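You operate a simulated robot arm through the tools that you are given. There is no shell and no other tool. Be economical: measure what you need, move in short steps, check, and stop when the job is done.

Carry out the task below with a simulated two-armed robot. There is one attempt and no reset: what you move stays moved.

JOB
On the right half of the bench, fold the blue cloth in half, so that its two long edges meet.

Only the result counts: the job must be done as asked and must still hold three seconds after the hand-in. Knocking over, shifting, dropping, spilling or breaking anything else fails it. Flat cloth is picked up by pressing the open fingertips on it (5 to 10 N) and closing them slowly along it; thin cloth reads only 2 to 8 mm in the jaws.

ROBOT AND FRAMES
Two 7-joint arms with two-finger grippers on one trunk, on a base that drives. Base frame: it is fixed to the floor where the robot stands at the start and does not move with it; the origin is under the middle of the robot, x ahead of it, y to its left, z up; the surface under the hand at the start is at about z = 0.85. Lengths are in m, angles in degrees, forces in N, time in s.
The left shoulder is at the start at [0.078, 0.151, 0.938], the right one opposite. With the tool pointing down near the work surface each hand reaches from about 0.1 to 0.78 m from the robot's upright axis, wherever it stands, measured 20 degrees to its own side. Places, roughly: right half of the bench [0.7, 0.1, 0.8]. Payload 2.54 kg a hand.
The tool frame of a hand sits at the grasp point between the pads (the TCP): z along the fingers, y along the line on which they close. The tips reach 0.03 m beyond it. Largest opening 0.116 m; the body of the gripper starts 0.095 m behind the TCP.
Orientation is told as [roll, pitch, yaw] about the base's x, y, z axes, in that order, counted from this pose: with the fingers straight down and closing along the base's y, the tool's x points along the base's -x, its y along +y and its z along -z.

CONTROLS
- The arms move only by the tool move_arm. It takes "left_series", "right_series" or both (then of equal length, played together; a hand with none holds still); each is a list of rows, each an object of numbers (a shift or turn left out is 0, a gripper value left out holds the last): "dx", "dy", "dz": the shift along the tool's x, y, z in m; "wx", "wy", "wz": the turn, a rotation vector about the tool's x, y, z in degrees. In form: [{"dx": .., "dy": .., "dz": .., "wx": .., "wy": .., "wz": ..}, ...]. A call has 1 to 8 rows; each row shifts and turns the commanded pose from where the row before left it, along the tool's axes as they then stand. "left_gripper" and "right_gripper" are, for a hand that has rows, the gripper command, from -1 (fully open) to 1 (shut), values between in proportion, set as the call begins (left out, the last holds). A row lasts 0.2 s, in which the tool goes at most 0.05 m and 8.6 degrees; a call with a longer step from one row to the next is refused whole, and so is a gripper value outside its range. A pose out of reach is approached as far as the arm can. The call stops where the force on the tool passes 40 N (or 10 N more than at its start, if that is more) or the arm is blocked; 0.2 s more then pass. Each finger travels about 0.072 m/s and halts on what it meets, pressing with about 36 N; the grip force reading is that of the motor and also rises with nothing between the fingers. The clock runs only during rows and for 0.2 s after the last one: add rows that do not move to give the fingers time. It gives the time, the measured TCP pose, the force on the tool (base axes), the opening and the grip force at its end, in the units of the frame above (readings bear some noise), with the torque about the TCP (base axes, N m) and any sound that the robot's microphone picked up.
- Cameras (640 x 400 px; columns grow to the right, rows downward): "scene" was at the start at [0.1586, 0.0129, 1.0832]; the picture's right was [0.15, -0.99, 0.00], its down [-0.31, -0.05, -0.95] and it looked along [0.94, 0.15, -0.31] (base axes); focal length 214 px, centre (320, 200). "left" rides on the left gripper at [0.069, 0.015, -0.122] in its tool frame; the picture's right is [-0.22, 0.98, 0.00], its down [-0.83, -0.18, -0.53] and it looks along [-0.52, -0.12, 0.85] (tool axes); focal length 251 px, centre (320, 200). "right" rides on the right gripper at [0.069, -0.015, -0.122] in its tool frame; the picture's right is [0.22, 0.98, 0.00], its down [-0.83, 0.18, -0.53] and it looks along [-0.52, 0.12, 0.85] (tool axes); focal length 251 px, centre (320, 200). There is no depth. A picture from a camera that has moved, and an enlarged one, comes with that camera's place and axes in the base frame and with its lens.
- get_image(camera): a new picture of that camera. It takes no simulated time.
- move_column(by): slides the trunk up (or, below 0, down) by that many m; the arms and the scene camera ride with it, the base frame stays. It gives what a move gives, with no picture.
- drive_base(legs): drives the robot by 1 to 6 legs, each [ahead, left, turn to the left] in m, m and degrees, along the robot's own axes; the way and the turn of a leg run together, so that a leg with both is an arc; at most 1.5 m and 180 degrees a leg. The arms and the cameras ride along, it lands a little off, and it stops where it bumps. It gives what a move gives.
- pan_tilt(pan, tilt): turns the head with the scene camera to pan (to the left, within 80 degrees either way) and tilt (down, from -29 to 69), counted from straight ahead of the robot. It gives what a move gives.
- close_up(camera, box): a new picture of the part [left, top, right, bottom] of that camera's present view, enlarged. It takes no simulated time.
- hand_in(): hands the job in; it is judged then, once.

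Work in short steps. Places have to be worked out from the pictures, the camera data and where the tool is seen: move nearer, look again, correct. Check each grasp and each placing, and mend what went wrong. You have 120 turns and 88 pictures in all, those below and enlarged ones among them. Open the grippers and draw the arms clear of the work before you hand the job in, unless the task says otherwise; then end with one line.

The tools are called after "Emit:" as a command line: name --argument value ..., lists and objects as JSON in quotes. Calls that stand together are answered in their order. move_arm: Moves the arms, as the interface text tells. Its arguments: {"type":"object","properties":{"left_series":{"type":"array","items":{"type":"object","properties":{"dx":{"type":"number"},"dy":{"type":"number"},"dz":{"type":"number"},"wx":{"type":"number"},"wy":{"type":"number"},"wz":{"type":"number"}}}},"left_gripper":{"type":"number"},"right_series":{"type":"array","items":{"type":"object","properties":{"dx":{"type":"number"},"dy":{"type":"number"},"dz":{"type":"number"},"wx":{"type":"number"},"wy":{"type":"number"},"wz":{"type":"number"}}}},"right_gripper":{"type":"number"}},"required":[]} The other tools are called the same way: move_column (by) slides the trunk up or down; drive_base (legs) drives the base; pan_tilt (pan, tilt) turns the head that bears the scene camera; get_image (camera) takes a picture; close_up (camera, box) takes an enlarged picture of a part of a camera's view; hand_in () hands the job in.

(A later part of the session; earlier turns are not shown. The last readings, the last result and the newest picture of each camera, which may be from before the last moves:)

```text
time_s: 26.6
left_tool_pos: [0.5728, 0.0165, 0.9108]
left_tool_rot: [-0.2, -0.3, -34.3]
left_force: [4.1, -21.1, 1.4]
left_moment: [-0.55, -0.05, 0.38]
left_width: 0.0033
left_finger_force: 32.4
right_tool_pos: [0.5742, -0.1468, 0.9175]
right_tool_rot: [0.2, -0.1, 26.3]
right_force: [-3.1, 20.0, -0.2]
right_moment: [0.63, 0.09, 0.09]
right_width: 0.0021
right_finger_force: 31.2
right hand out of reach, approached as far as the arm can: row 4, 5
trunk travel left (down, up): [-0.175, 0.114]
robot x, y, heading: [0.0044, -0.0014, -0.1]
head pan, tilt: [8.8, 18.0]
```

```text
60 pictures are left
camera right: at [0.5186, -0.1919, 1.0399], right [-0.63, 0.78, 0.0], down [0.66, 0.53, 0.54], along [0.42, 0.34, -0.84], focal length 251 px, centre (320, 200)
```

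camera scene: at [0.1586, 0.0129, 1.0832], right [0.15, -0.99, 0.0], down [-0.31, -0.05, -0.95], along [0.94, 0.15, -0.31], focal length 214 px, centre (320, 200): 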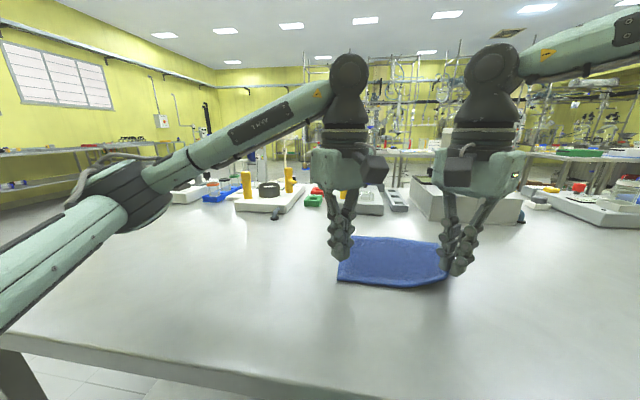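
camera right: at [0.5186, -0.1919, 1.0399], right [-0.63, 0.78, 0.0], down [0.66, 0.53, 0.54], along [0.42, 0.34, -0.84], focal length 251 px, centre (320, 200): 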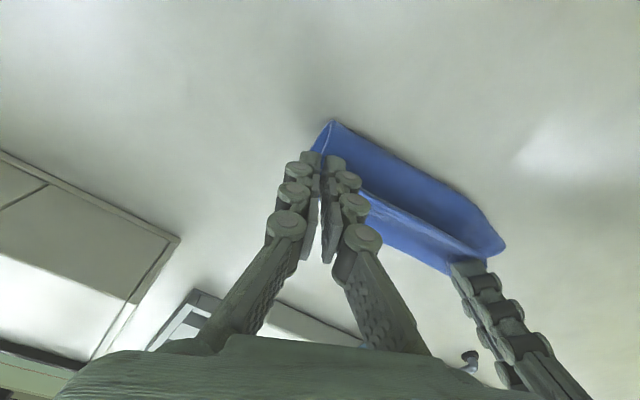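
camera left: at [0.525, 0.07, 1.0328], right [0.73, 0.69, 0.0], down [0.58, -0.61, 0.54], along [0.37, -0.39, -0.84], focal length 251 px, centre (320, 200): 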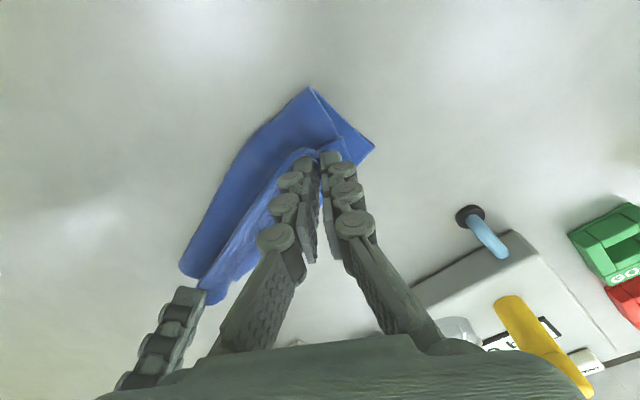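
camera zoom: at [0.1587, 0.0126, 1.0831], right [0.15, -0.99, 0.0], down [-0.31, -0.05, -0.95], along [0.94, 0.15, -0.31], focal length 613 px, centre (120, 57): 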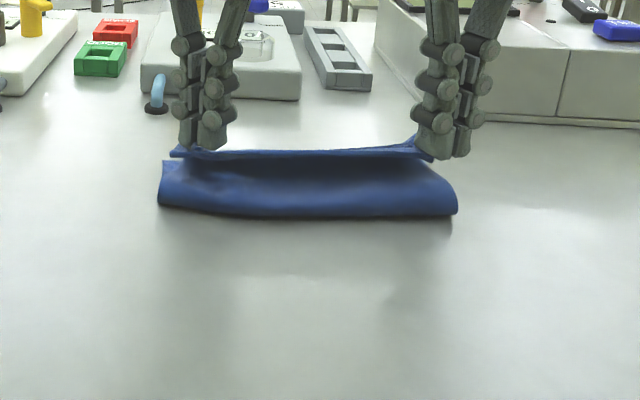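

The right hand ran out of reach at that yaw, pulling 20 N across. I turn it back ~16°, relax the tension by moving it 10 mm inward, then go forward.

Emit:
move_arm --left_series '[{}, {}, {}, {"dz": 0.005}]' --right_series '[{"dx": -0.0044, "dy": 0.009, "wz": 8}, {"wz": 8}, {"dx": -0.007, "dy": -0.0015}, {"dx": -0.006, "dy": -0.0015, "dz": 0.01}]'

Emit:
close_up --camera "scene" --box '[280, 180, 500, 320]'

Emit:
get_image --camera "left"

Emit:
get_image --camera "right"

```text
time_s: 27.6
left_tool_pos: [0.5734, 0.0179, 0.9072]
left_tool_rot: [-0.1, -0.2, -34.1]
left_force: [3.9, -20.5, -0.5]
left_moment: [-0.59, -0.11, 0.37]
left_width: 0.0034
left_finger_force: 33.0
right_tool_pos: [0.5752, -0.1437, 0.9074]
right_tool_rot: [0.2, 0.0, 10.1]
right_force: [-3.3, 20.5, 0.6]
right_moment: [0.6, 0.12, 0.21]
right_width: 0.0023
right_finger_force: 32.2
right hand out of reach, approached as far as the arm can: row 1, 3, 4
trunk travel left (down, up): [-0.175, 0.114]
robot x, y, heading: [-0.002, -0.0014, -0.0]
head pan, tilt: [8.8, 18.0]
```

```text
2.86 times, centred on (390, 250) of scene
camera zoom: at [0.1587, 0.0129, 1.0831], right [0.15, -0.99, 0.0], down [-0.31, -0.05, -0.95], along [0.94, 0.15, -0.31], focal length 613 px, centre (120, 57)
```

zoom: 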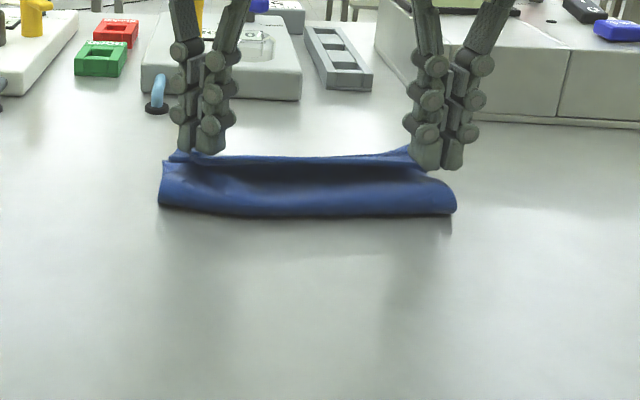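

```text
58 pictures are left
camera left: at [0.5253, 0.0709, 1.0285], right [0.72, 0.69, 0.0], down [0.58, -0.61, 0.54], along [0.37, -0.39, -0.84], focal length 251 px, centre (320, 200)
```

left: 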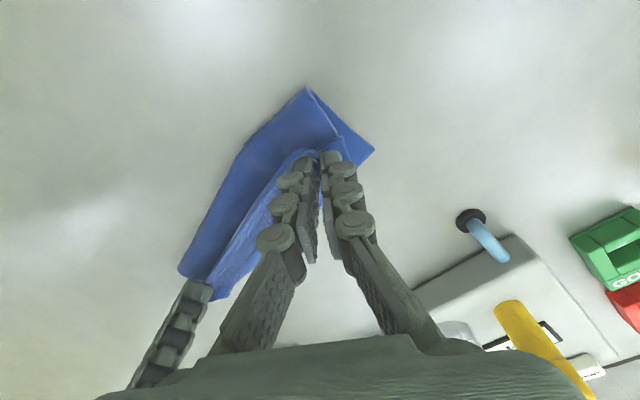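

```text
57 pictures are left
camera right: at [0.5102, -0.1715, 1.0302], right [-0.38, 0.92, 0.0], down [0.78, 0.32, 0.53], along [0.49, 0.21, -0.85], focal length 251 px, centre (320, 200)
```

right: 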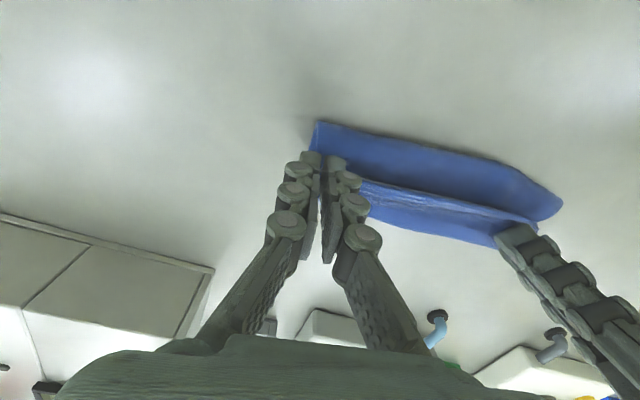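

Still 20 N across and the right hand limited. I ease the left inward 7 mm and turn the right further back to about -15°, where it moved freely before.

Emit:
move_arm --left_series '[{"dx": -0.0039, "dy": -0.0058}, {}, {}, {}]' --right_series '[{"wz": 8.4}, {"wz": 8.4}, {"wz": 8.4}, {"dx": -0.005}]'

```text
time_s: 28.6
left_tool_pos: [0.5728, 0.0105, 0.906]
left_tool_rot: [-0.2, -0.2, -34.0]
left_force: [5.3, -21.8, 0.0]
left_moment: [-0.59, -0.15, 0.41]
left_width: 0.003
left_finger_force: 32.7
right_tool_pos: [0.5791, -0.1454, 0.909]
right_tool_rot: [0.2, 0.1, -15.2]
right_force: [-4.3, 21.4, 0.3]
right_moment: [0.64, 0.12, 0.26]
right_width: 0.0021
right_finger_force: 31.2
trunk travel left (down, up): [-0.175, 0.114]
robot x, y, heading: [0.0017, 0.0027, 0.1]
head pan, tilt: [8.8, 18.0]
```

The right is free again, but tension remains, as the twist took up cloth. I bring the hands 12 mm closer.

Emit:
move_arm --left_series '[{"dx": -0.002, "dy": -0.003}, {}, {}]' --right_series '[{"dx": 0.002, "dy": 0.0077}, {}, {}]'

Emit:
get_image --camera "right"

```text
time_s: 29.4
left_tool_pos: [0.5737, 0.0082, 0.9054]
left_tool_rot: [-0.1, -0.1, -33.9]
left_force: [4.2, -17.2, 0.7]
left_moment: [-0.48, -0.11, 0.33]
left_width: 0.0031
left_finger_force: 32.6
right_tool_pos: [0.5806, -0.1473, 0.9075]
right_tool_rot: [0.2, 0.0, -15.1]
right_force: [-5.0, 15.7, 0.5]
right_moment: [0.52, 0.12, 0.2]
right_width: 0.0025
right_finger_force: 31.9
right hand out of reach, approached as far as the arm can: row 1
trunk travel left (down, up): [-0.175, 0.114]
robot x, y, heading: [-0.0011, 0.0002, 0.1]
head pan, tilt: [8.8, 18.0]
```

```text
56 pictures are left
camera right: at [0.5088, -0.1442, 1.0311], right [0.05, 1.0, 0.0], down [0.84, -0.04, 0.54], along [0.53, -0.02, -0.84], focal length 251 px, centre (320, 200)
```

right: 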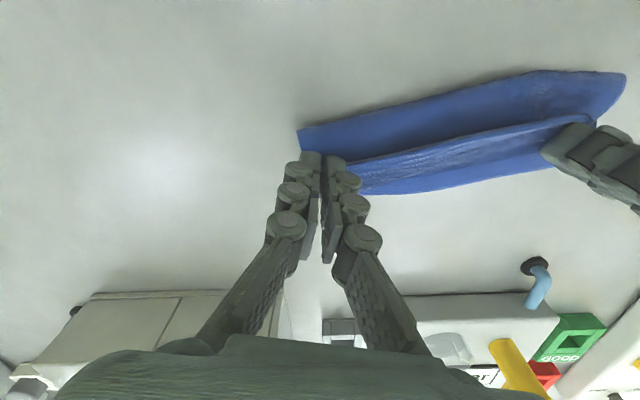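

The right hand cannot come further inward here. I relieve the tension with the left (a few mm and a partial turn back), then drive the base 2 cm ahead, which carries both hands the remaining distance together.

Emit:
move_arm --left_series '[{"dx": -0.002, "dy": -0.003, "wz": -7}, {"wz": -7}, {}]'

Emit:
drive_base --legs '[[0.02, 0, 0]]'

Emit:
get_image --camera "left"

Emit:
get_image --camera "right"

```text
time_s: 30.2
left_tool_pos: [0.5724, 0.0061, 0.9054]
left_tool_rot: [0.0, -0.1, -19.7]
left_force: [0.7, -6.6, -0.7]
left_moment: [-0.2, -0.07, 0.08]
left_width: 0.0032
left_finger_force: 32.2
right_tool_pos: [0.5806, -0.1489, 0.9077]
right_tool_rot: [0.1, -0.2, -15.2]
right_force: [-1.1, 7.4, 0.1]
right_moment: [0.18, 0.01, 0.07]
right_width: 0.0021
right_finger_force: 31.6
trunk travel left (down, up): [-0.175, 0.114]
robot x, y, heading: [-0.0002, -0.0026, 0.2]
head pan, tilt: [8.8, 18.0]
```

```text
time_s: 31.0
left_tool_pos: [0.5931, 0.0044, 0.9055]
left_tool_rot: [-0.1, 0.0, -20.0]
left_force: [1.3, -5.7, -0.2]
left_moment: [-0.12, -0.07, 0.02]
left_width: 0.0033
left_finger_force: 32.6
right_tool_pos: [0.6001, -0.1475, 0.9078]
right_tool_rot: [0.1, 0.0, -15.2]
right_force: [-1.8, 6.4, -0.3]
right_moment: [0.17, 0.08, 0.1]
right_width: 0.0021
right_finger_force: 31.7
trunk travel left (down, up): [-0.175, 0.114]
robot x, y, heading: [0.0185, 0.002, 0.0]
head pan, tilt: [8.8, 18.0]
```

```text
55 pictures are left
camera left: at [0.533, 0.0442, 1.0283], right [0.54, 0.84, 0.0], down [0.71, -0.45, 0.53], along [0.45, -0.29, -0.85], focal length 251 px, centre (320, 200)
```

left: 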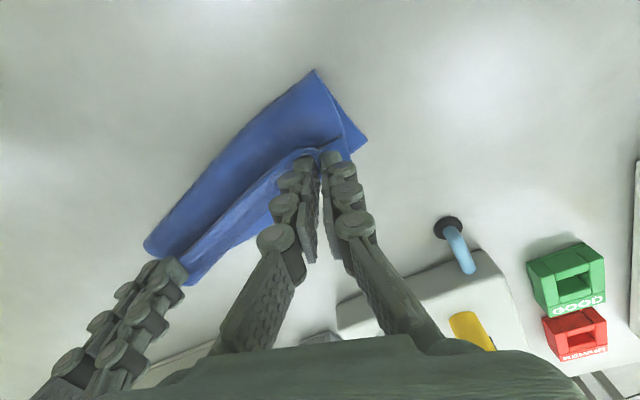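

```text
54 pictures are left
camera right: at [0.5285, -0.1445, 1.0308], right [0.05, 1.0, 0.0], down [0.84, -0.04, 0.53], along [0.53, -0.02, -0.84], focal length 251 px, centre (320, 200)
```

right: 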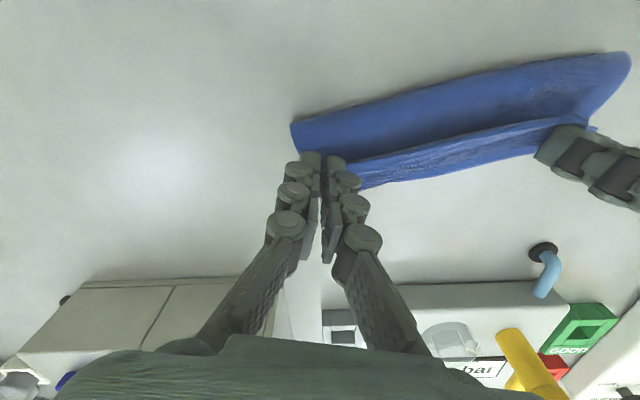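

A≈(0.602,0.040), but the far edge seems to slant, with B perhaps near (0.635,-0.15). I check from the head camera before moving the right hand further.

Emit:
close_up --camera "scene" --box '[290, 180, 480, 300]'

Emit:
close_up --camera "left" --box '[130, 50, 390, 300]'

Emit:
close_up --camera "right" --box '[280, 30, 640, 230]'

```text
3.33 times, centred on (385, 240) of scene
camera zoom: at [0.1783, 0.0128, 1.0831], right [0.15, -0.99, 0.0], down [-0.31, -0.05, -0.95], along [0.94, 0.15, -0.31], focal length 715 px, centre (103, 67)
```

zoom: 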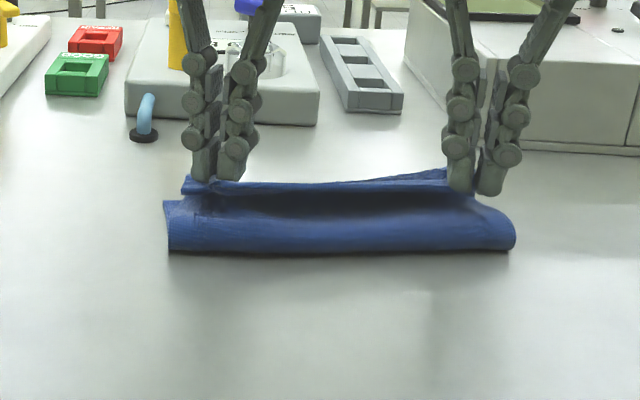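

```text
1.60 times, centred on (260, 175) of left
camera zoom: at [0.533, 0.0442, 1.0283], right [0.54, 0.84, 0.0], down [0.71, -0.45, 0.53], along [0.45, -0.29, -0.85], focal length 402 px, centre (416, 240)
```

zoom: 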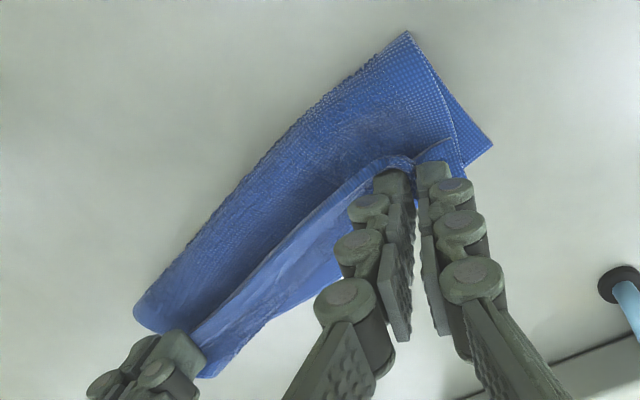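

```text
1.78 times, centred on (460, 130) of right
camera zoom: at [0.5285, -0.1445, 1.0308], right [0.05, 1.0, 0.0], down [0.84, -0.04, 0.53], along [0.53, -0.02, -0.84], focal length 447 px, centre (71, 324)
```

zoom: 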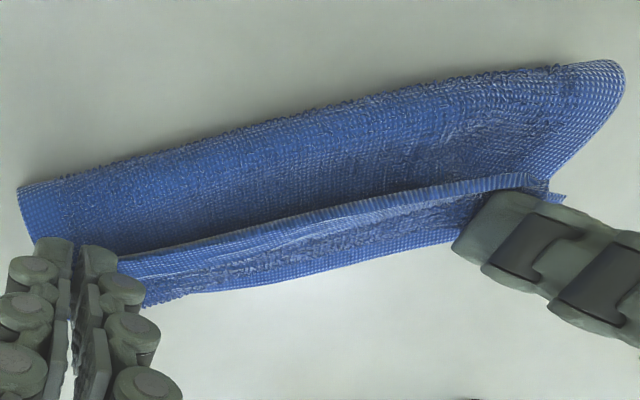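

The far edge is slanted about 10°, with A≈(0.602,0.040) and B≈(0.637,-0.157). The left hand is about right; I advance the right ~27 mm and lower both a little.

Emit:
move_arm --left_series '[{}, {}, {"dz": 0.006}, {"dz": 0.006}]' --right_series '[{"dx": -0.0129, "dy": 0.004}, {"dx": -0.0129, "dy": 0.004}, {"dz": 0.006}, {"dz": 0.006}]'

Emit:
get_image --camera "left"

Emit:
get_image --camera "right"

```text
time_s: 32.0
left_tool_pos: [0.5921, 0.0054, 0.8942]
left_tool_rot: [-0.1, 0.0, -20.0]
left_force: [0.9, -4.9, 0.0]
left_moment: [-0.15, -0.01, 0.05]
left_width: 0.0033
left_finger_force: 32.4
right_tool_pos: [0.6005, -0.1472, 0.8963]
right_tool_rot: [0.2, -0.1, -15.2]
right_force: [-0.4, 5.8, -0.5]
right_moment: [0.16, 0.06, 0.11]
right_width: 0.0023
right_finger_force: 31.6
right hand out of reach, approached as far as the arm can: row 1, 2
trunk travel left (down, up): [-0.175, 0.114]
robot x, y, heading: [0.0191, 0.0013, -0.0]
head pan, tilt: [8.8, 18.0]
```

```text
50 pictures are left
camera left: at [0.5326, 0.0436, 1.0173], right [0.54, 0.84, 0.0], down [0.71, -0.45, 0.53], along [0.45, -0.29, -0.85], focal length 251 px, centre (320, 200)
```

left: 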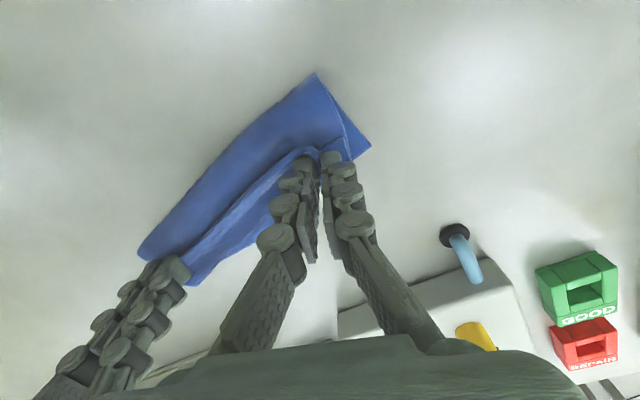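

```text
49 pictures are left
camera right: at [0.5289, -0.1444, 1.0186], right [0.05, 1.0, 0.0], down [0.84, -0.04, 0.54], along [0.53, -0.02, -0.84], focal length 251 px, centre (320, 200)
```

right: 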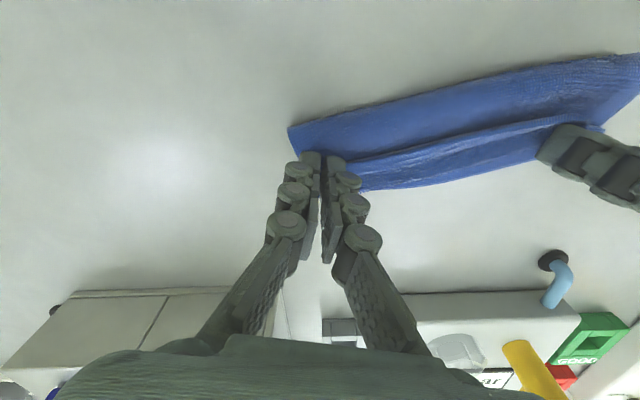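

The right arm is at a joint limit with this yaw. I turn it further back (to about -40°) and try forward again in small steps.

Emit:
move_arm --right_series '[{"wz": 8.5}, {"wz": 8.5}, {"wz": 8}, {"dx": -0.004, "dy": 0.0045}, {"dx": -0.004, "dy": 0.0045}]'

```text
time_s: 33.2
left_tool_pos: [0.592, 0.0037, 0.8951]
left_tool_rot: [-0.1, -0.1, -20.0]
left_force: [5.9, -15.9, -0.6]
left_moment: [-0.47, -0.13, 0.26]
left_width: 0.0034
left_finger_force: 32.0
right_tool_pos: [0.6088, -0.149, 0.8956]
right_tool_rot: [0.3, 0.1, -40.1]
right_force: [-4.5, 16.0, 1.1]
right_moment: [0.46, 0.19, 0.18]
right_width: 0.0017
right_finger_force: 31.5
right hand out of reach, approached as far as the arm can: row 5
trunk travel left (down, up): [-0.175, 0.114]
robot x, y, heading: [0.0224, 0.0043, 0.2]
head pan, tilt: [8.8, 18.0]
```

That gained 8 mm. For the rest: draw the left back 20 mm (the fold has slack), then drive the base ahead 22 mm so left returns to place and right gains the distance.

Emit:
move_arm --left_series '[{"dx": 0.0087, "dy": -0.0053}, {"dx": 0.0087, "dy": -0.0053}, {}]'

Emit:
drive_base --legs '[[0.022, 0, 0]]'

Emit:
get_image --camera "left"

Emit:
get_image --camera "right"

```text
time_s: 34.0
left_tool_pos: [0.5723, 0.0004, 0.8945]
left_tool_rot: [-0.3, -0.3, -20.1]
left_force: [9.1, -21.8, -0.7]
left_moment: [-0.6, -0.29, 0.37]
left_width: 0.0034
left_finger_force: 32.4
right_tool_pos: [0.606, -0.15, 0.8941]
right_tool_rot: [0.3, 0.2, -40.0]
right_force: [-9.9, 21.2, -0.1]
right_moment: [0.62, 0.26, 0.23]
right_width: 0.002
right_finger_force: 31.6
trunk travel left (down, up): [-0.175, 0.114]
robot x, y, heading: [0.0227, -0.001, -0.1]
head pan, tilt: [8.8, 18.0]
```

```text
time_s: 34.9
left_tool_pos: [0.585, -0.0014, 0.8942]
left_tool_rot: [-0.6, -0.5, -20.0]
left_force: [4.4, -7.9, 0.0]
left_moment: [-0.22, -0.11, 0.15]
left_width: 0.0035
left_finger_force: 32.6
right_tool_pos: [0.618, -0.1466, 0.8944]
right_tool_rot: [0.5, 0.6, -39.8]
right_force: [-2.6, 7.9, 0.5]
right_moment: [0.23, 0.14, 0.06]
right_width: 0.0022
right_finger_force: 31.8
trunk travel left (down, up): [-0.175, 0.114]
robot x, y, heading: [0.0338, -0.0007, -0.1]
head pan, tilt: [8.8, 18.0]
stopped in leg 1: the robot was blocked; the commanded pose is now the measured one
```

```text
48 pictures are left
camera left: at [0.5242, 0.0386, 1.0166], right [0.54, 0.84, -0.01], down [0.71, -0.45, 0.54], along [0.45, -0.3, -0.84], focal length 251 px, centre (320, 200)
```

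left: 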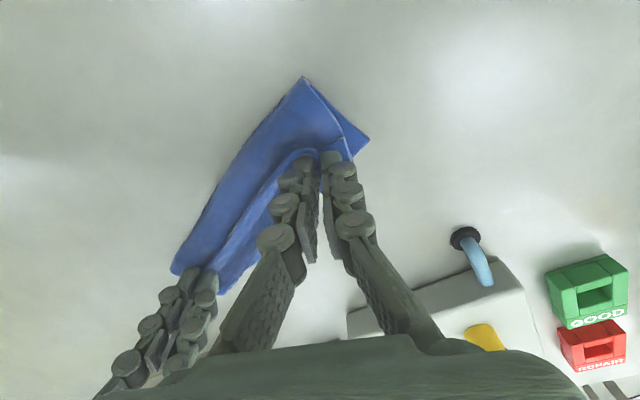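

```text
47 pictures are left
camera right: at [0.5552, -0.1154, 1.0173], right [0.46, 0.89, 0.01], down [0.75, -0.39, 0.53], along [0.47, -0.23, -0.85], focal length 251 px, centre (320, 200)
```

right: 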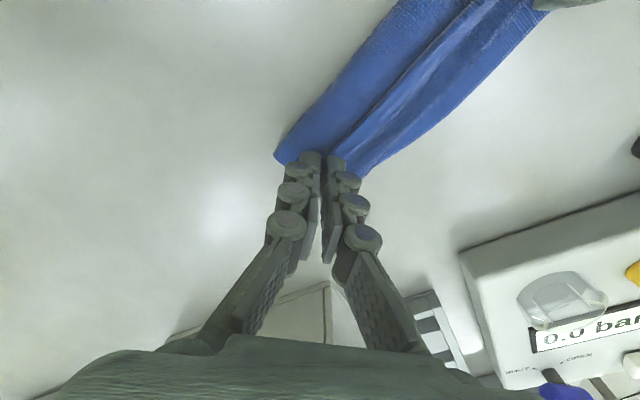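

The base touched the bench front and stopped; the hands are now at (0.585,-0.001) and (0.618,-0.147). I take a closer look at how the layers lie.

Emit:
close_up --camera "right" --box '[260, 0, 580, 200]'

Emit:
close_up --camera "left" --box '[150, 60, 400, 300]'

Emit:
close_up --camera "scene" --box '[290, 190, 450, 290]'

```text
2.00 times, centred on (420, 100) of right
camera zoom: at [0.5552, -0.1154, 1.0173], right [0.46, 0.89, 0.01], down [0.75, -0.39, 0.53], along [0.47, -0.23, -0.85], focal length 503 px, centre (120, 400)
```

zoom: 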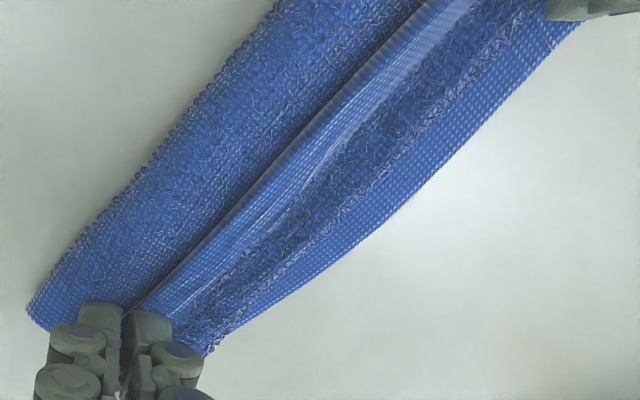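

```text
1.67 times, centred on (275, 180) of left
camera zoom: at [0.5242, 0.0386, 1.0166], right [0.54, 0.84, -0.01], down [0.71, -0.45, 0.54], along [0.45, -0.3, -0.84], focal length 419 px, centre (395, 233)
```

zoom: 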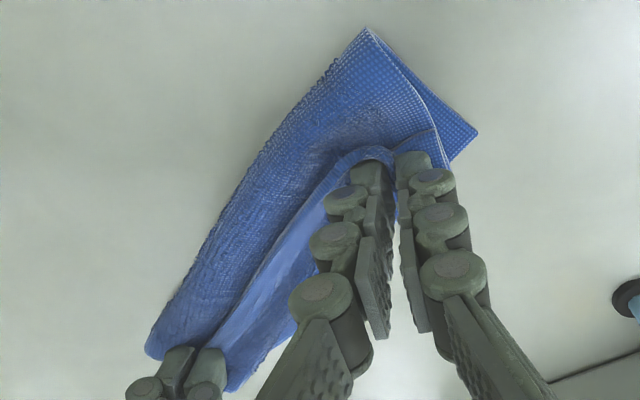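

```text
4.00 times, centred on (370, 240) of scene
camera zoom: at [0.1896, 0.0129, 1.0832], right [0.15, -0.99, 0.0], down [-0.31, -0.05, -0.95], along [0.94, 0.15, -0.31], focal length 858 px, centre (120, 40)
```

zoom: 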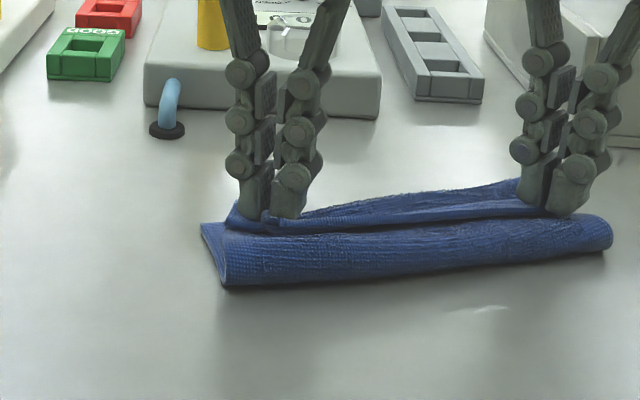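

I can't resolve the layers while they are held. I lower both until the tips just touch, open a little, lift straight up and look; then I can tug the edges as needed.

Emit:
move_arm --left_series '[{"dz": 0.004}, {"dz": 0.003}, {}]' --right_series '[{"dz": 0.004}, {"dz": 0.003}, {}]'

Emit:
move_arm --left_series '[{}, {}, {}]' --right_series '[{}, {}, {}]' --left_gripper 0.6 --right_gripper 0.6

Emit:
move_arm --left_series '[{"dz": -0.01}, {"dz": -0.02}, {"dz": -0.03}, {"dz": -0.03}]' --right_series '[{"dz": -0.01}, {"dz": -0.02}, {"dz": -0.03}, {"dz": -0.03}]'

Emit:
get_image --camera "scene"

Emit:
get_image --camera "right"

Emit:
get_image --camera "left"

```text
time_s: 35.7
left_tool_pos: [0.5842, -0.0013, 0.889]
left_tool_rot: [-0.6, -0.5, -19.9]
left_force: [5.6, -12.9, 8.4]
left_moment: [-0.31, -0.11, 0.19]
left_width: 0.003
left_finger_force: 32.6
right_tool_pos: [0.6189, -0.1467, 0.8882]
right_tool_rot: [0.4, 0.4, -39.8]
right_force: [-4.9, 11.3, 4.5]
right_moment: [0.32, 0.12, 0.12]
right_width: 0.002
right_finger_force: 31.1
trunk travel left (down, up): [-0.175, 0.114]
robot x, y, heading: [0.0273, -0.001, -0.3]
head pan, tilt: [8.8, 18.0]
```

```text
time_s: 36.5
left_tool_pos: [0.5833, -0.0003, 0.8879]
left_tool_rot: [-0.3, -0.4, -20.0]
left_force: [0.0, -0.3, 8.7]
left_moment: [-0.03, 0.02, 0.06]
left_width: 0.0237
left_finger_force: 0.1
right_tool_pos: [0.6199, -0.1478, 0.8867]
right_tool_rot: [0.4, 0.4, -39.9]
right_force: [0.5, 0.8, 5.7]
right_moment: [0.07, -0.02, 0.01]
right_width: 0.0238
right_finger_force: 0.0
trunk travel left (down, up): [-0.175, 0.114]
robot x, y, heading: [0.0311, 0.0011, -0.2]
head pan, tilt: [8.8, 18.0]
```

```text
time_s: 37.5
left_tool_pos: [0.5833, -0.0014, 0.9769]
left_tool_rot: [-0.4, -0.3, -20.0]
left_force: [-0.4, -0.2, 0.3]
left_moment: [0.02, 0.0, 0.01]
left_width: 0.0234
left_finger_force: 0.0
right_tool_pos: [0.6182, -0.1651, 0.9378]
right_tool_rot: [0.5, 0.5, -40.1]
right_force: [-0.5, -0.1, 0.7]
right_moment: [0.02, 0.03, 0.01]
right_width: 0.0233
right_finger_force: 0.0
right hand out of reach, approached as far as the arm can: row 2, 3, 4
trunk travel left (down, up): [-0.175, 0.114]
robot x, y, heading: [0.0321, 0.0002, -0.0]
head pan, tilt: [8.8, 18.0]
```

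```text
43 pictures are left
camera scene: at [0.1894, 0.0129, 1.0832], right [0.15, -0.99, 0.0], down [-0.3, -0.05, -0.95], along [0.94, 0.15, -0.31], focal length 214 px, centre (320, 200)
```

scene: 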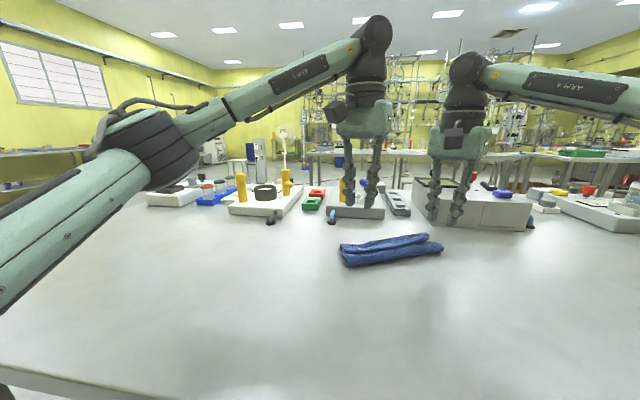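

```text
42 pictures are left
camera right: at [0.5548, -0.1338, 1.0618], right [0.47, 0.89, 0.01], down [0.75, -0.4, 0.53], along [0.47, -0.24, -0.85], focal length 251 px, centre (320, 200)
```

right: 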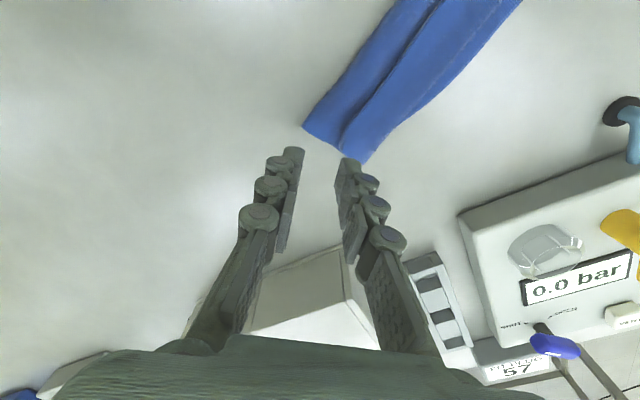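

```text
41 pictures are left
camera left: at [0.5233, 0.0396, 1.0986], right [0.54, 0.84, -0.01], down [0.71, -0.45, 0.54], along [0.45, -0.29, -0.84], focal length 251 px, centre (320, 200)
```

left: 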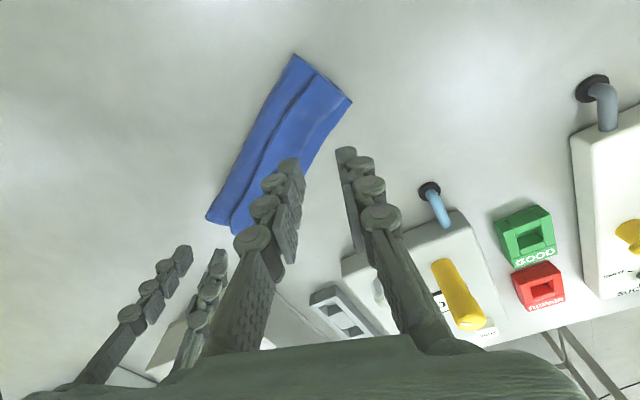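

The hands released. I draw both back and apart to get a clear view of the cloth.

Emit:
move_arm --left_series '[{"dx": 0.04, "dy": 0.01}, {"dx": 0.04, "dy": 0.02}, {"dx": 0.04, "dy": 0.02}]' --right_series '[{"dx": 0.017, "dy": -0.032}, {"dx": 0.017, "dy": -0.032}, {"dx": 0.017, "dy": -0.032}]'

Emit:
get_image --camera "left"

Emit:
close_up --camera "scene" --box '[320, 215, 460, 285]'

```text
time_s: 38.3
left_tool_pos: [0.488, 0.0899, 0.978]
left_tool_rot: [-0.5, -0.4, -20.1]
left_force: [-0.4, 0.3, -0.1]
left_moment: [-0.01, 0.02, 0.01]
left_width: 0.0234
left_finger_force: 0.1
right_tool_pos: [0.5151, -0.2031, 0.9386]
right_tool_rot: [0.3, 0.5, -39.9]
right_force: [0.3, -0.4, -0.3]
right_moment: [-0.02, -0.01, -0.04]
right_width: 0.0231
right_finger_force: 0.0
trunk travel left (down, up): [-0.175, 0.114]
robot x, y, heading: [0.0355, -0.0028, 0.1]
head pan, tilt: [8.8, 18.0]
```

```text
40 pictures are left
camera left: at [0.4274, 0.1292, 1.1007], right [0.54, 0.84, -0.01], down [0.71, -0.45, 0.54], along [0.45, -0.29, -0.84], focal length 251 px, centre (320, 200)
```

left: 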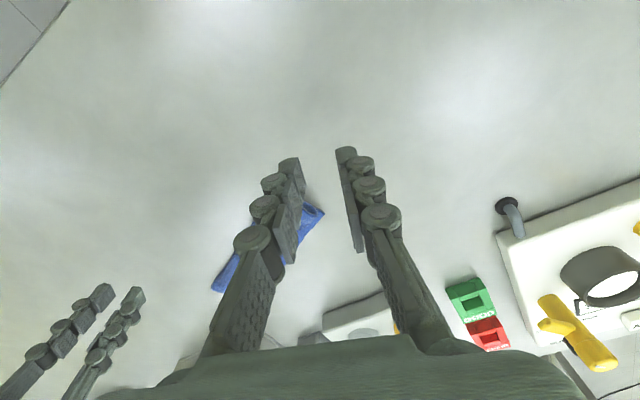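

```text
4.57 times, centred on (390, 250) of scene
camera zoom: at [0.1892, 0.0131, 1.0833], right [0.15, -0.99, 0.0], down [-0.3, -0.05, -0.95], along [0.94, 0.15, -0.31], focal length 980 px, centre (0, -29)
```

zoom: 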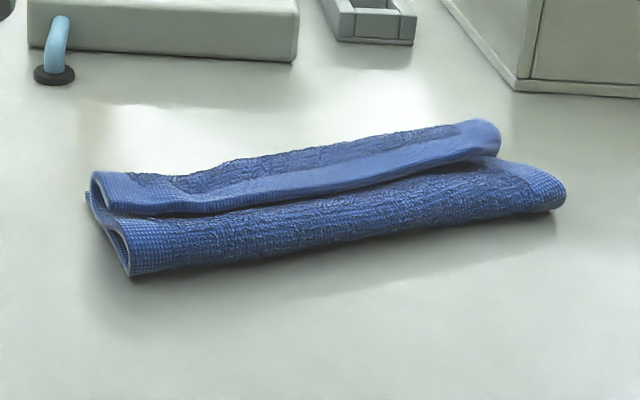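

The profile is unclear: a near roll (the crease) and a second band behind. I place the left hand back over the far-left side so that its camera looks steeply down at the whole cloth.

Emit:
move_arm --left_series '[{"dx": -0.04, "dy": -0.01}, {"dx": -0.04, "dy": -0.01}, {"dx": -0.04, "dy": -0.015}]'

Emit:
close_up --camera "left" --box '[170, 20, 370, 260]'

```text
time_s: 39.1
left_tool_pos: [0.5922, 0.0153, 0.9762]
left_tool_rot: [-0.4, -0.3, -20.0]
left_force: [-0.3, -0.2, 0.2]
left_moment: [-0.01, 0.01, 0.01]
left_width: 0.0233
left_finger_force: 0.0
right_tool_pos: [0.5156, -0.2051, 0.9369]
right_tool_rot: [0.3, 0.5, -39.9]
right_force: [-0.5, 0.3, 0.5]
right_moment: [0.03, 0.04, -0.01]
right_width: 0.0233
right_finger_force: 0.1
trunk travel left (down, up): [-0.175, 0.114]
robot x, y, heading: [0.0353, 0.0007, 0.3]
head pan, tilt: [8.8, 18.0]
```

```text
1.67 times, centred on (270, 140) of left
camera zoom: at [0.5331, 0.0548, 1.0991], right [0.54, 0.84, -0.01], down [0.71, -0.45, 0.54], along [0.45, -0.29, -0.84], focal length 419 px, centre (403, 300)
```

zoom: 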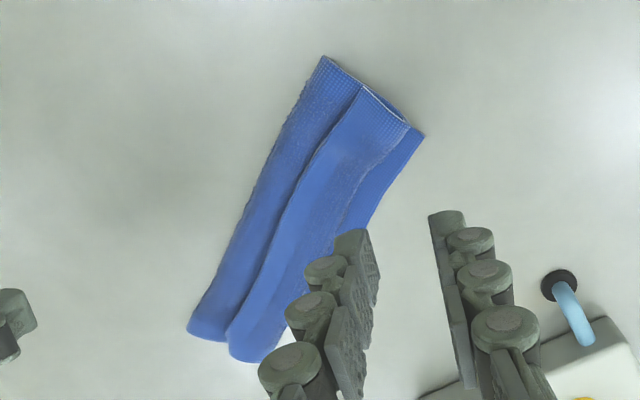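

I zoom into the left end of the cloth, to see whether the top layer is folded back on itself or merely pleated.

Emit:
close_up --camera "left" --box '[270, 30, 370, 110]'

Emit:
close_up --camera "scene" --box '[330, 230, 390, 270]'

Emit:
close_up --camera "scene" --box '[400, 225, 460, 265]'

```text
5.00 times, centred on (320, 70) of left
camera zoom: at [0.5331, 0.0548, 1.0991], right [0.54, 0.84, -0.01], down [0.71, -0.45, 0.54], along [0.45, -0.29, -0.84], focal length 1257 px, centre (320, 850)
```

zoom: 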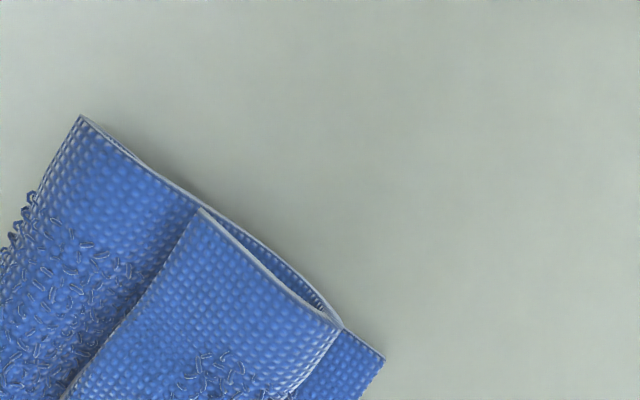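

```text
10.00 times, centred on (360, 250) of scene
camera zoom: at [0.1898, 0.0126, 1.0831], right [0.15, -0.99, 0.0], down [-0.31, -0.05, -0.95], along [0.94, 0.15, -0.31], focal length 2145 px, centre (-80, -300)
```

zoom: 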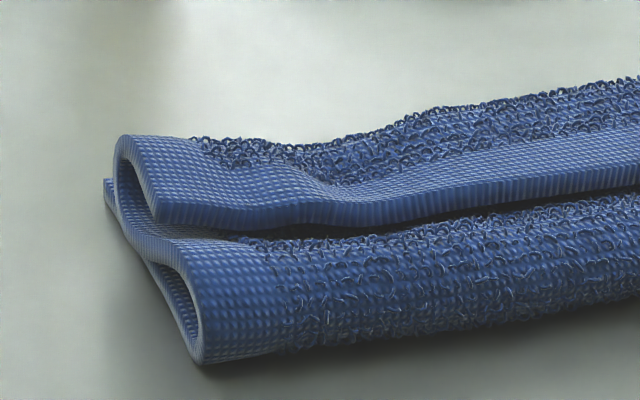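

```text
10.00 times, centred on (430, 245) of scene
camera zoom: at [0.1898, 0.0126, 1.0831], right [0.15, -0.99, 0.0], down [-0.31, -0.05, -0.95], along [0.94, 0.15, -0.31], focal length 2145 px, centre (-780, -250)
```

zoom: 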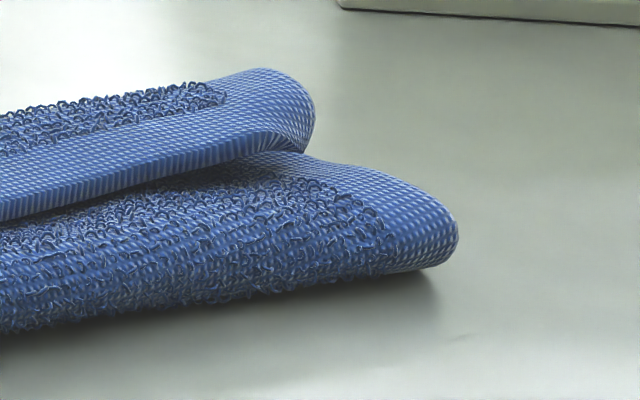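

Now it is clear: the fold itself is good, but the last ~3 cm of the top layer is curled back, with the free edge lying in the groove toward the robot. I'll flip it forward with tilted open fingers used as a fork from the robot side. First move the right hand aside and turn the left to match the cloth's ~22° slant.

Emit:
move_arm --left_series '[{"dx": 0.0227, "dy": -0.03}, {"dx": 0.0227, "dy": -0.03}, {"wz": -8.4}, {"wz": -8.4}, {"wz": -8.4}, {"wz": -8.4}, {"wz": -8.4}]' --right_series '[{"dy": -0.04}, {"dy": -0.04}, {}, {}, {}, {}, {}]' --left_gripper -0.8

Emit:
move_arm --left_series '[{"wy": -8.5}, {"wy": -8.5}, {"wy": -8.5}, {"wy": -8.5}, {"wy": -8.5}]'

Emit:
get_image --camera "scene"

Emit:
get_image --camera "left"

```text
time_s: 40.7
left_tool_pos: [0.5266, -0.0263, 0.9781]
left_tool_rot: [-0.7, 0.1, 22.1]
left_force: [-0.8, 0.0, 0.5]
left_moment: [-0.01, -0.02, -0.01]
left_width: 0.1045
left_finger_force: 0.1
right_tool_pos: [0.466, -0.2659, 0.937]
right_tool_rot: [0.5, 0.4, -39.9]
right_force: [-0.5, 0.0, 0.3]
right_moment: [0.01, -0.02, 0.0]
right_width: 0.0231
right_finger_force: 0.0
trunk travel left (down, up): [-0.175, 0.114]
robot x, y, heading: [0.029, 0.0003, -0.1]
head pan, tilt: [8.8, 18.0]
```

```text
time_s: 41.9
left_tool_pos: [0.5266, -0.0285, 0.9778]
left_tool_rot: [-0.9, -42.6, 22.6]
left_force: [-1.2, 0.2, -0.4]
left_moment: [0.0, -0.02, 0.02]
left_width: 0.1042
left_finger_force: 0.1
right_tool_pos: [0.4654, -0.2658, 0.9377]
right_tool_rot: [0.3, 0.4, -39.8]
right_force: [-0.1, -0.1, 0.7]
right_moment: [-0.01, 0.0, -0.02]
right_width: 0.0233
right_finger_force: 0.0
trunk travel left (down, up): [-0.175, 0.114]
robot x, y, heading: [0.028, -0.0025, -0.2]
head pan, tilt: [8.8, 18.0]
```

```text
34 pictures are left
camera scene: at [0.1896, 0.0128, 1.0832], right [0.15, -0.99, 0.0], down [-0.31, -0.05, -0.95], along [0.94, 0.15, -0.31], focal length 214 px, centre (320, 200)
```

scene: 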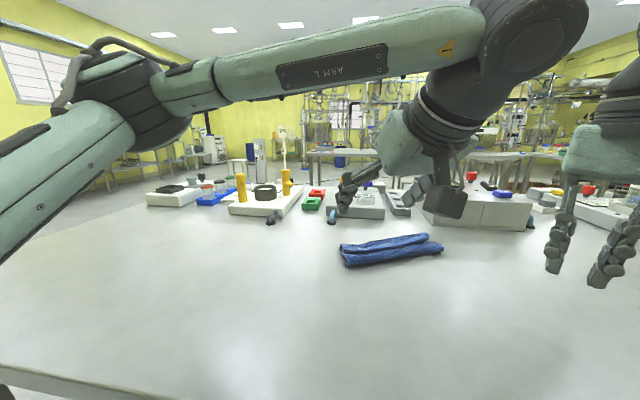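

```text
33 pictures are left
camera left: at [0.3969, -0.0618, 1.0215], right [-0.22, 0.97, 0.13], down [0.29, -0.07, 0.95], along [0.93, 0.25, -0.27], focal length 251 px, centre (320, 200)
```

left: 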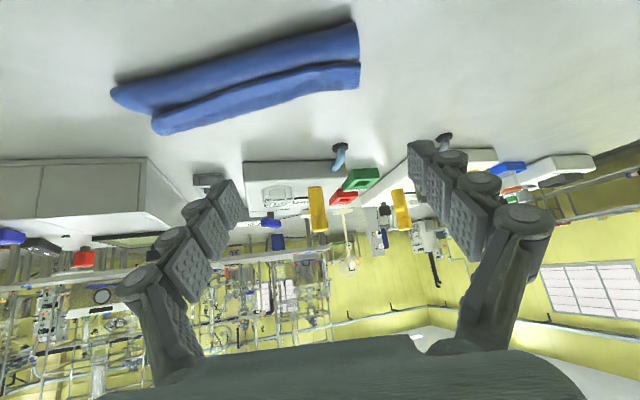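

The tilted fork pose works. I bring it down behind the groove, tips a bit above the near panel.

Emit:
move_arm --left_series '[{"dx": 0.0272, "dy": -0.023, "dz": 0.0178}, {"dx": 0.0272, "dy": -0.023, "dz": 0.0178}, {}]'

Emit:
get_image --camera "left"

Emit:
close_up --camera "scene" --box '[310, 190, 470, 290]'

```text
time_s: 42.7
left_tool_pos: [0.5278, -0.0788, 0.9148]
left_tool_rot: [-0.8, -42.4, 22.7]
left_force: [0.3, -0.3, 0.0]
left_moment: [0.0, 0.01, 0.04]
left_width: 0.1046
left_finger_force: 0.0
right_tool_pos: [0.4661, -0.2656, 0.938]
right_tool_rot: [0.5, 0.5, -39.9]
right_force: [0.3, 0.3, 0.1]
right_moment: [0.02, 0.0, 0.0]
right_width: 0.0232
right_finger_force: 0.1
trunk travel left (down, up): [-0.175, 0.114]
robot x, y, heading: [0.03, 0.0041, 0.1]
head pan, tilt: [8.8, 18.0]
```

```text
32 pictures are left
camera left: at [0.3983, -0.1131, 0.9587], right [-0.22, 0.97, 0.13], down [0.3, -0.07, 0.95], along [0.93, 0.25, -0.27], focal length 251 px, centre (320, 200)
```

left: 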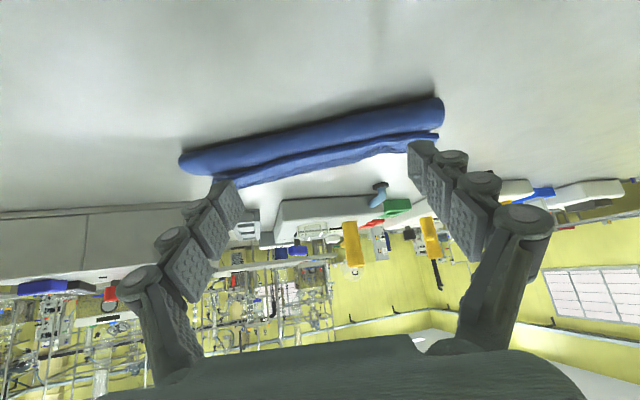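

```text
4.00 times, centred on (390, 240) of scene
camera zoom: at [0.1897, 0.0128, 1.0832], right [0.15, -0.99, 0.0], down [-0.31, -0.05, -0.95], along [0.94, 0.15, -0.31], focal length 858 px, centre (40, 40)
```

zoom: 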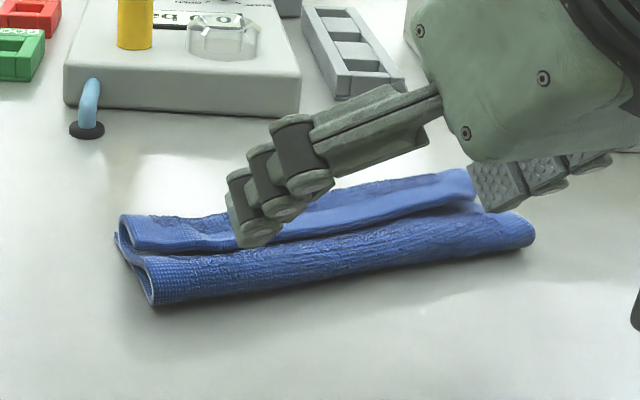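

The fork is about 3 cm behind the groove on both sides, well aligned. I bring it forward 2 cm and down 18 mm into the groove.

Emit:
move_arm --left_series '[{"dx": -0.0147, "dz": 0.0135}, {"dx": 0.0061, "dz": 0.0066}, {"dx": 0.0061, "dz": 0.0066}, {}]'

Emit:
close_up --camera "scene" --box '[310, 190, 470, 290]'

Emit:
close_up --camera "left" --box '[160, 60, 480, 260]'

```text
time_s: 43.7
left_tool_pos: [0.5464, -0.0698, 0.8941]
left_tool_rot: [-0.8, -42.4, 22.6]
left_force: [-1.1, 0.6, 0.5]
left_moment: [0.0, 0.0, 0.0]
left_width: 0.1042
left_finger_force: 0.1
right_tool_pos: [0.4652, -0.2662, 0.9388]
right_tool_rot: [0.5, 0.4, -39.9]
right_force: [0.0, -1.0, -0.3]
right_moment: [0.02, -0.02, 0.02]
right_width: 0.0231
right_finger_force: 0.1
trunk travel left (down, up): [-0.175, 0.114]
robot x, y, heading: [0.0312, 0.0016, 0.2]
head pan, tilt: [8.8, 18.0]
```

```text
4.00 times, centred on (390, 240) of scene
camera zoom: at [0.1897, 0.0129, 1.0832], right [0.15, -0.99, 0.0], down [-0.31, -0.05, -0.95], along [0.94, 0.15, -0.31], focal length 858 px, centre (40, 40)
```

zoom: 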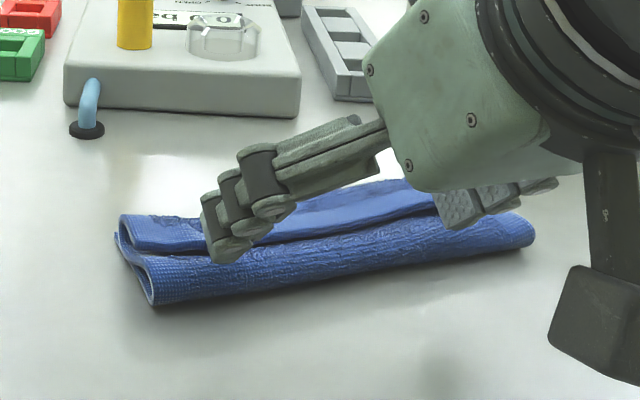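

```text
2.00 times, centred on (320, 160) of left
camera zoom: at [0.4169, -0.1045, 0.9388], right [-0.22, 0.97, 0.14], down [0.3, -0.07, 0.95], along [0.93, 0.25, -0.27], focal length 503 px, centre (320, 280)
```

zoom: 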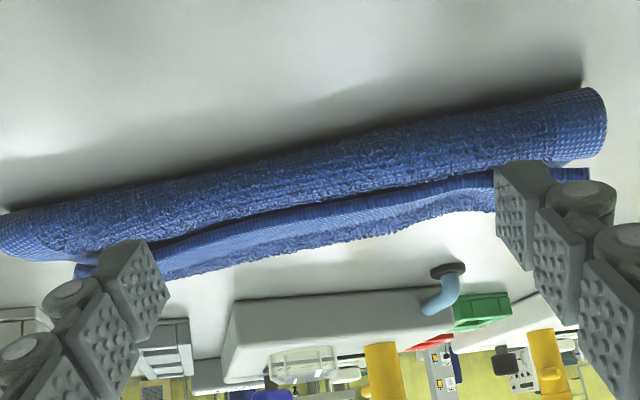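

The tips hover at the groove. I advance 12 mm with a slight dip to get under the free edge, watching the force.

Emit:
move_arm --left_series '[{"dx": -0.0025, "dz": 0.007}, {"dx": -0.0059, "dz": 0.0055}, {}]'

Emit:
close_up --camera "scene" --box '[310, 190, 470, 290]'

Emit:
close_up --camera "left" --box '[160, 60, 480, 260]'

```text
time_s: 44.5
left_tool_pos: [0.56, -0.064, 0.8938]
left_tool_rot: [-0.7, -42.4, 22.6]
left_force: [0.2, 0.1, 0.5]
left_moment: [0.01, 0.03, 0.02]
left_width: 0.1042
left_finger_force: 0.1
right_tool_pos: [0.4653, -0.2661, 0.9366]
right_tool_rot: [0.4, 0.4, -39.9]
right_force: [-0.1, -0.6, 0.2]
right_moment: [0.03, -0.01, -0.01]
right_width: 0.0232
right_finger_force: 0.0
trunk travel left (down, up): [-0.175, 0.114]
robot x, y, heading: [0.0311, 0.0005, -0.1]
head pan, tilt: [8.8, 18.0]
```

```text
4.00 times, centred on (390, 240) of scene
camera zoom: at [0.1897, 0.0129, 1.0832], right [0.15, -0.99, 0.0], down [-0.31, -0.05, -0.95], along [0.94, 0.15, -0.31], focal length 858 px, centre (40, 40)
```

zoom: 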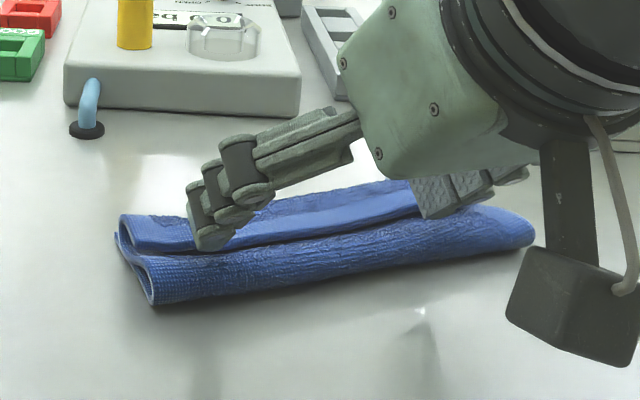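

```text
2.00 times, centred on (320, 160) of left
camera zoom: at [0.4305, -0.0986, 0.9361], right [-0.22, 0.97, 0.14], down [0.3, -0.07, 0.95], along [0.93, 0.25, -0.27], focal length 503 px, centre (320, 280)
```

zoom: 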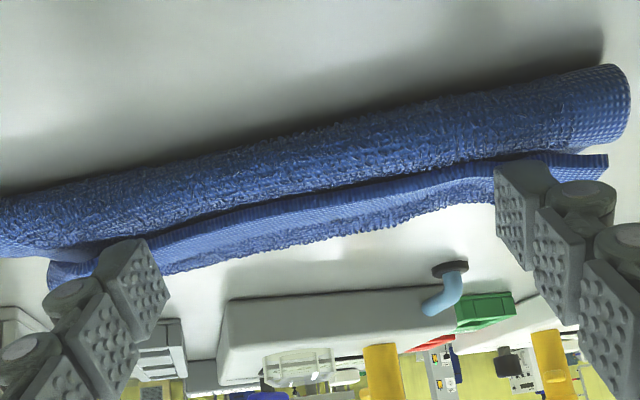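

No contact: the tips passed over the flap. I back off 16 mm, then lower about 10 mm into the groove.

Emit:
move_arm --left_series '[{"dx": 0.0118, "dz": -0.0108}, {"dx": 0.0034, "dz": 0.0037}, {"dx": 0.0034, "dz": 0.0037}, {}]'

Emit:
close_up --camera "scene" --box '[320, 205, 430, 275]'

```text
time_s: 45.5
left_tool_pos: [0.5469, -0.0701, 0.8812]
left_tool_rot: [-0.8, -42.4, 22.6]
left_force: [0.1, -0.6, 0.5]
left_moment: [-0.03, 0.04, 0.02]
left_width: 0.1044
left_finger_force: 0.0
right_tool_pos: [0.4658, -0.2663, 0.9388]
right_tool_rot: [0.4, 0.4, -40.0]
right_force: [0.5, 0.4, 0.1]
right_moment: [0.0, -0.02, -0.02]
right_width: 0.0231
right_finger_force: 0.0
trunk travel left (down, up): [-0.175, 0.114]
robot x, y, heading: [0.0322, -0.0027, 0.1]
head pan, tilt: [8.8, 18.0]
```

```text
5.71 times, centred on (375, 240) of scene
camera zoom: at [0.1897, 0.0128, 1.0832], right [0.15, -0.99, 0.0], down [-0.31, -0.05, -0.95], along [0.94, 0.15, -0.31], focal length 1226 px, centre (6, -29)
```

zoom: 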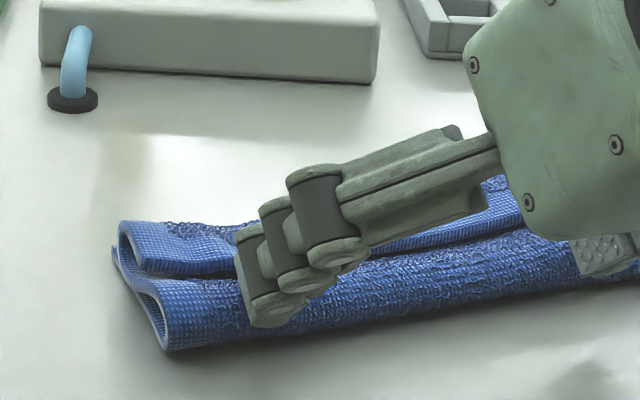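

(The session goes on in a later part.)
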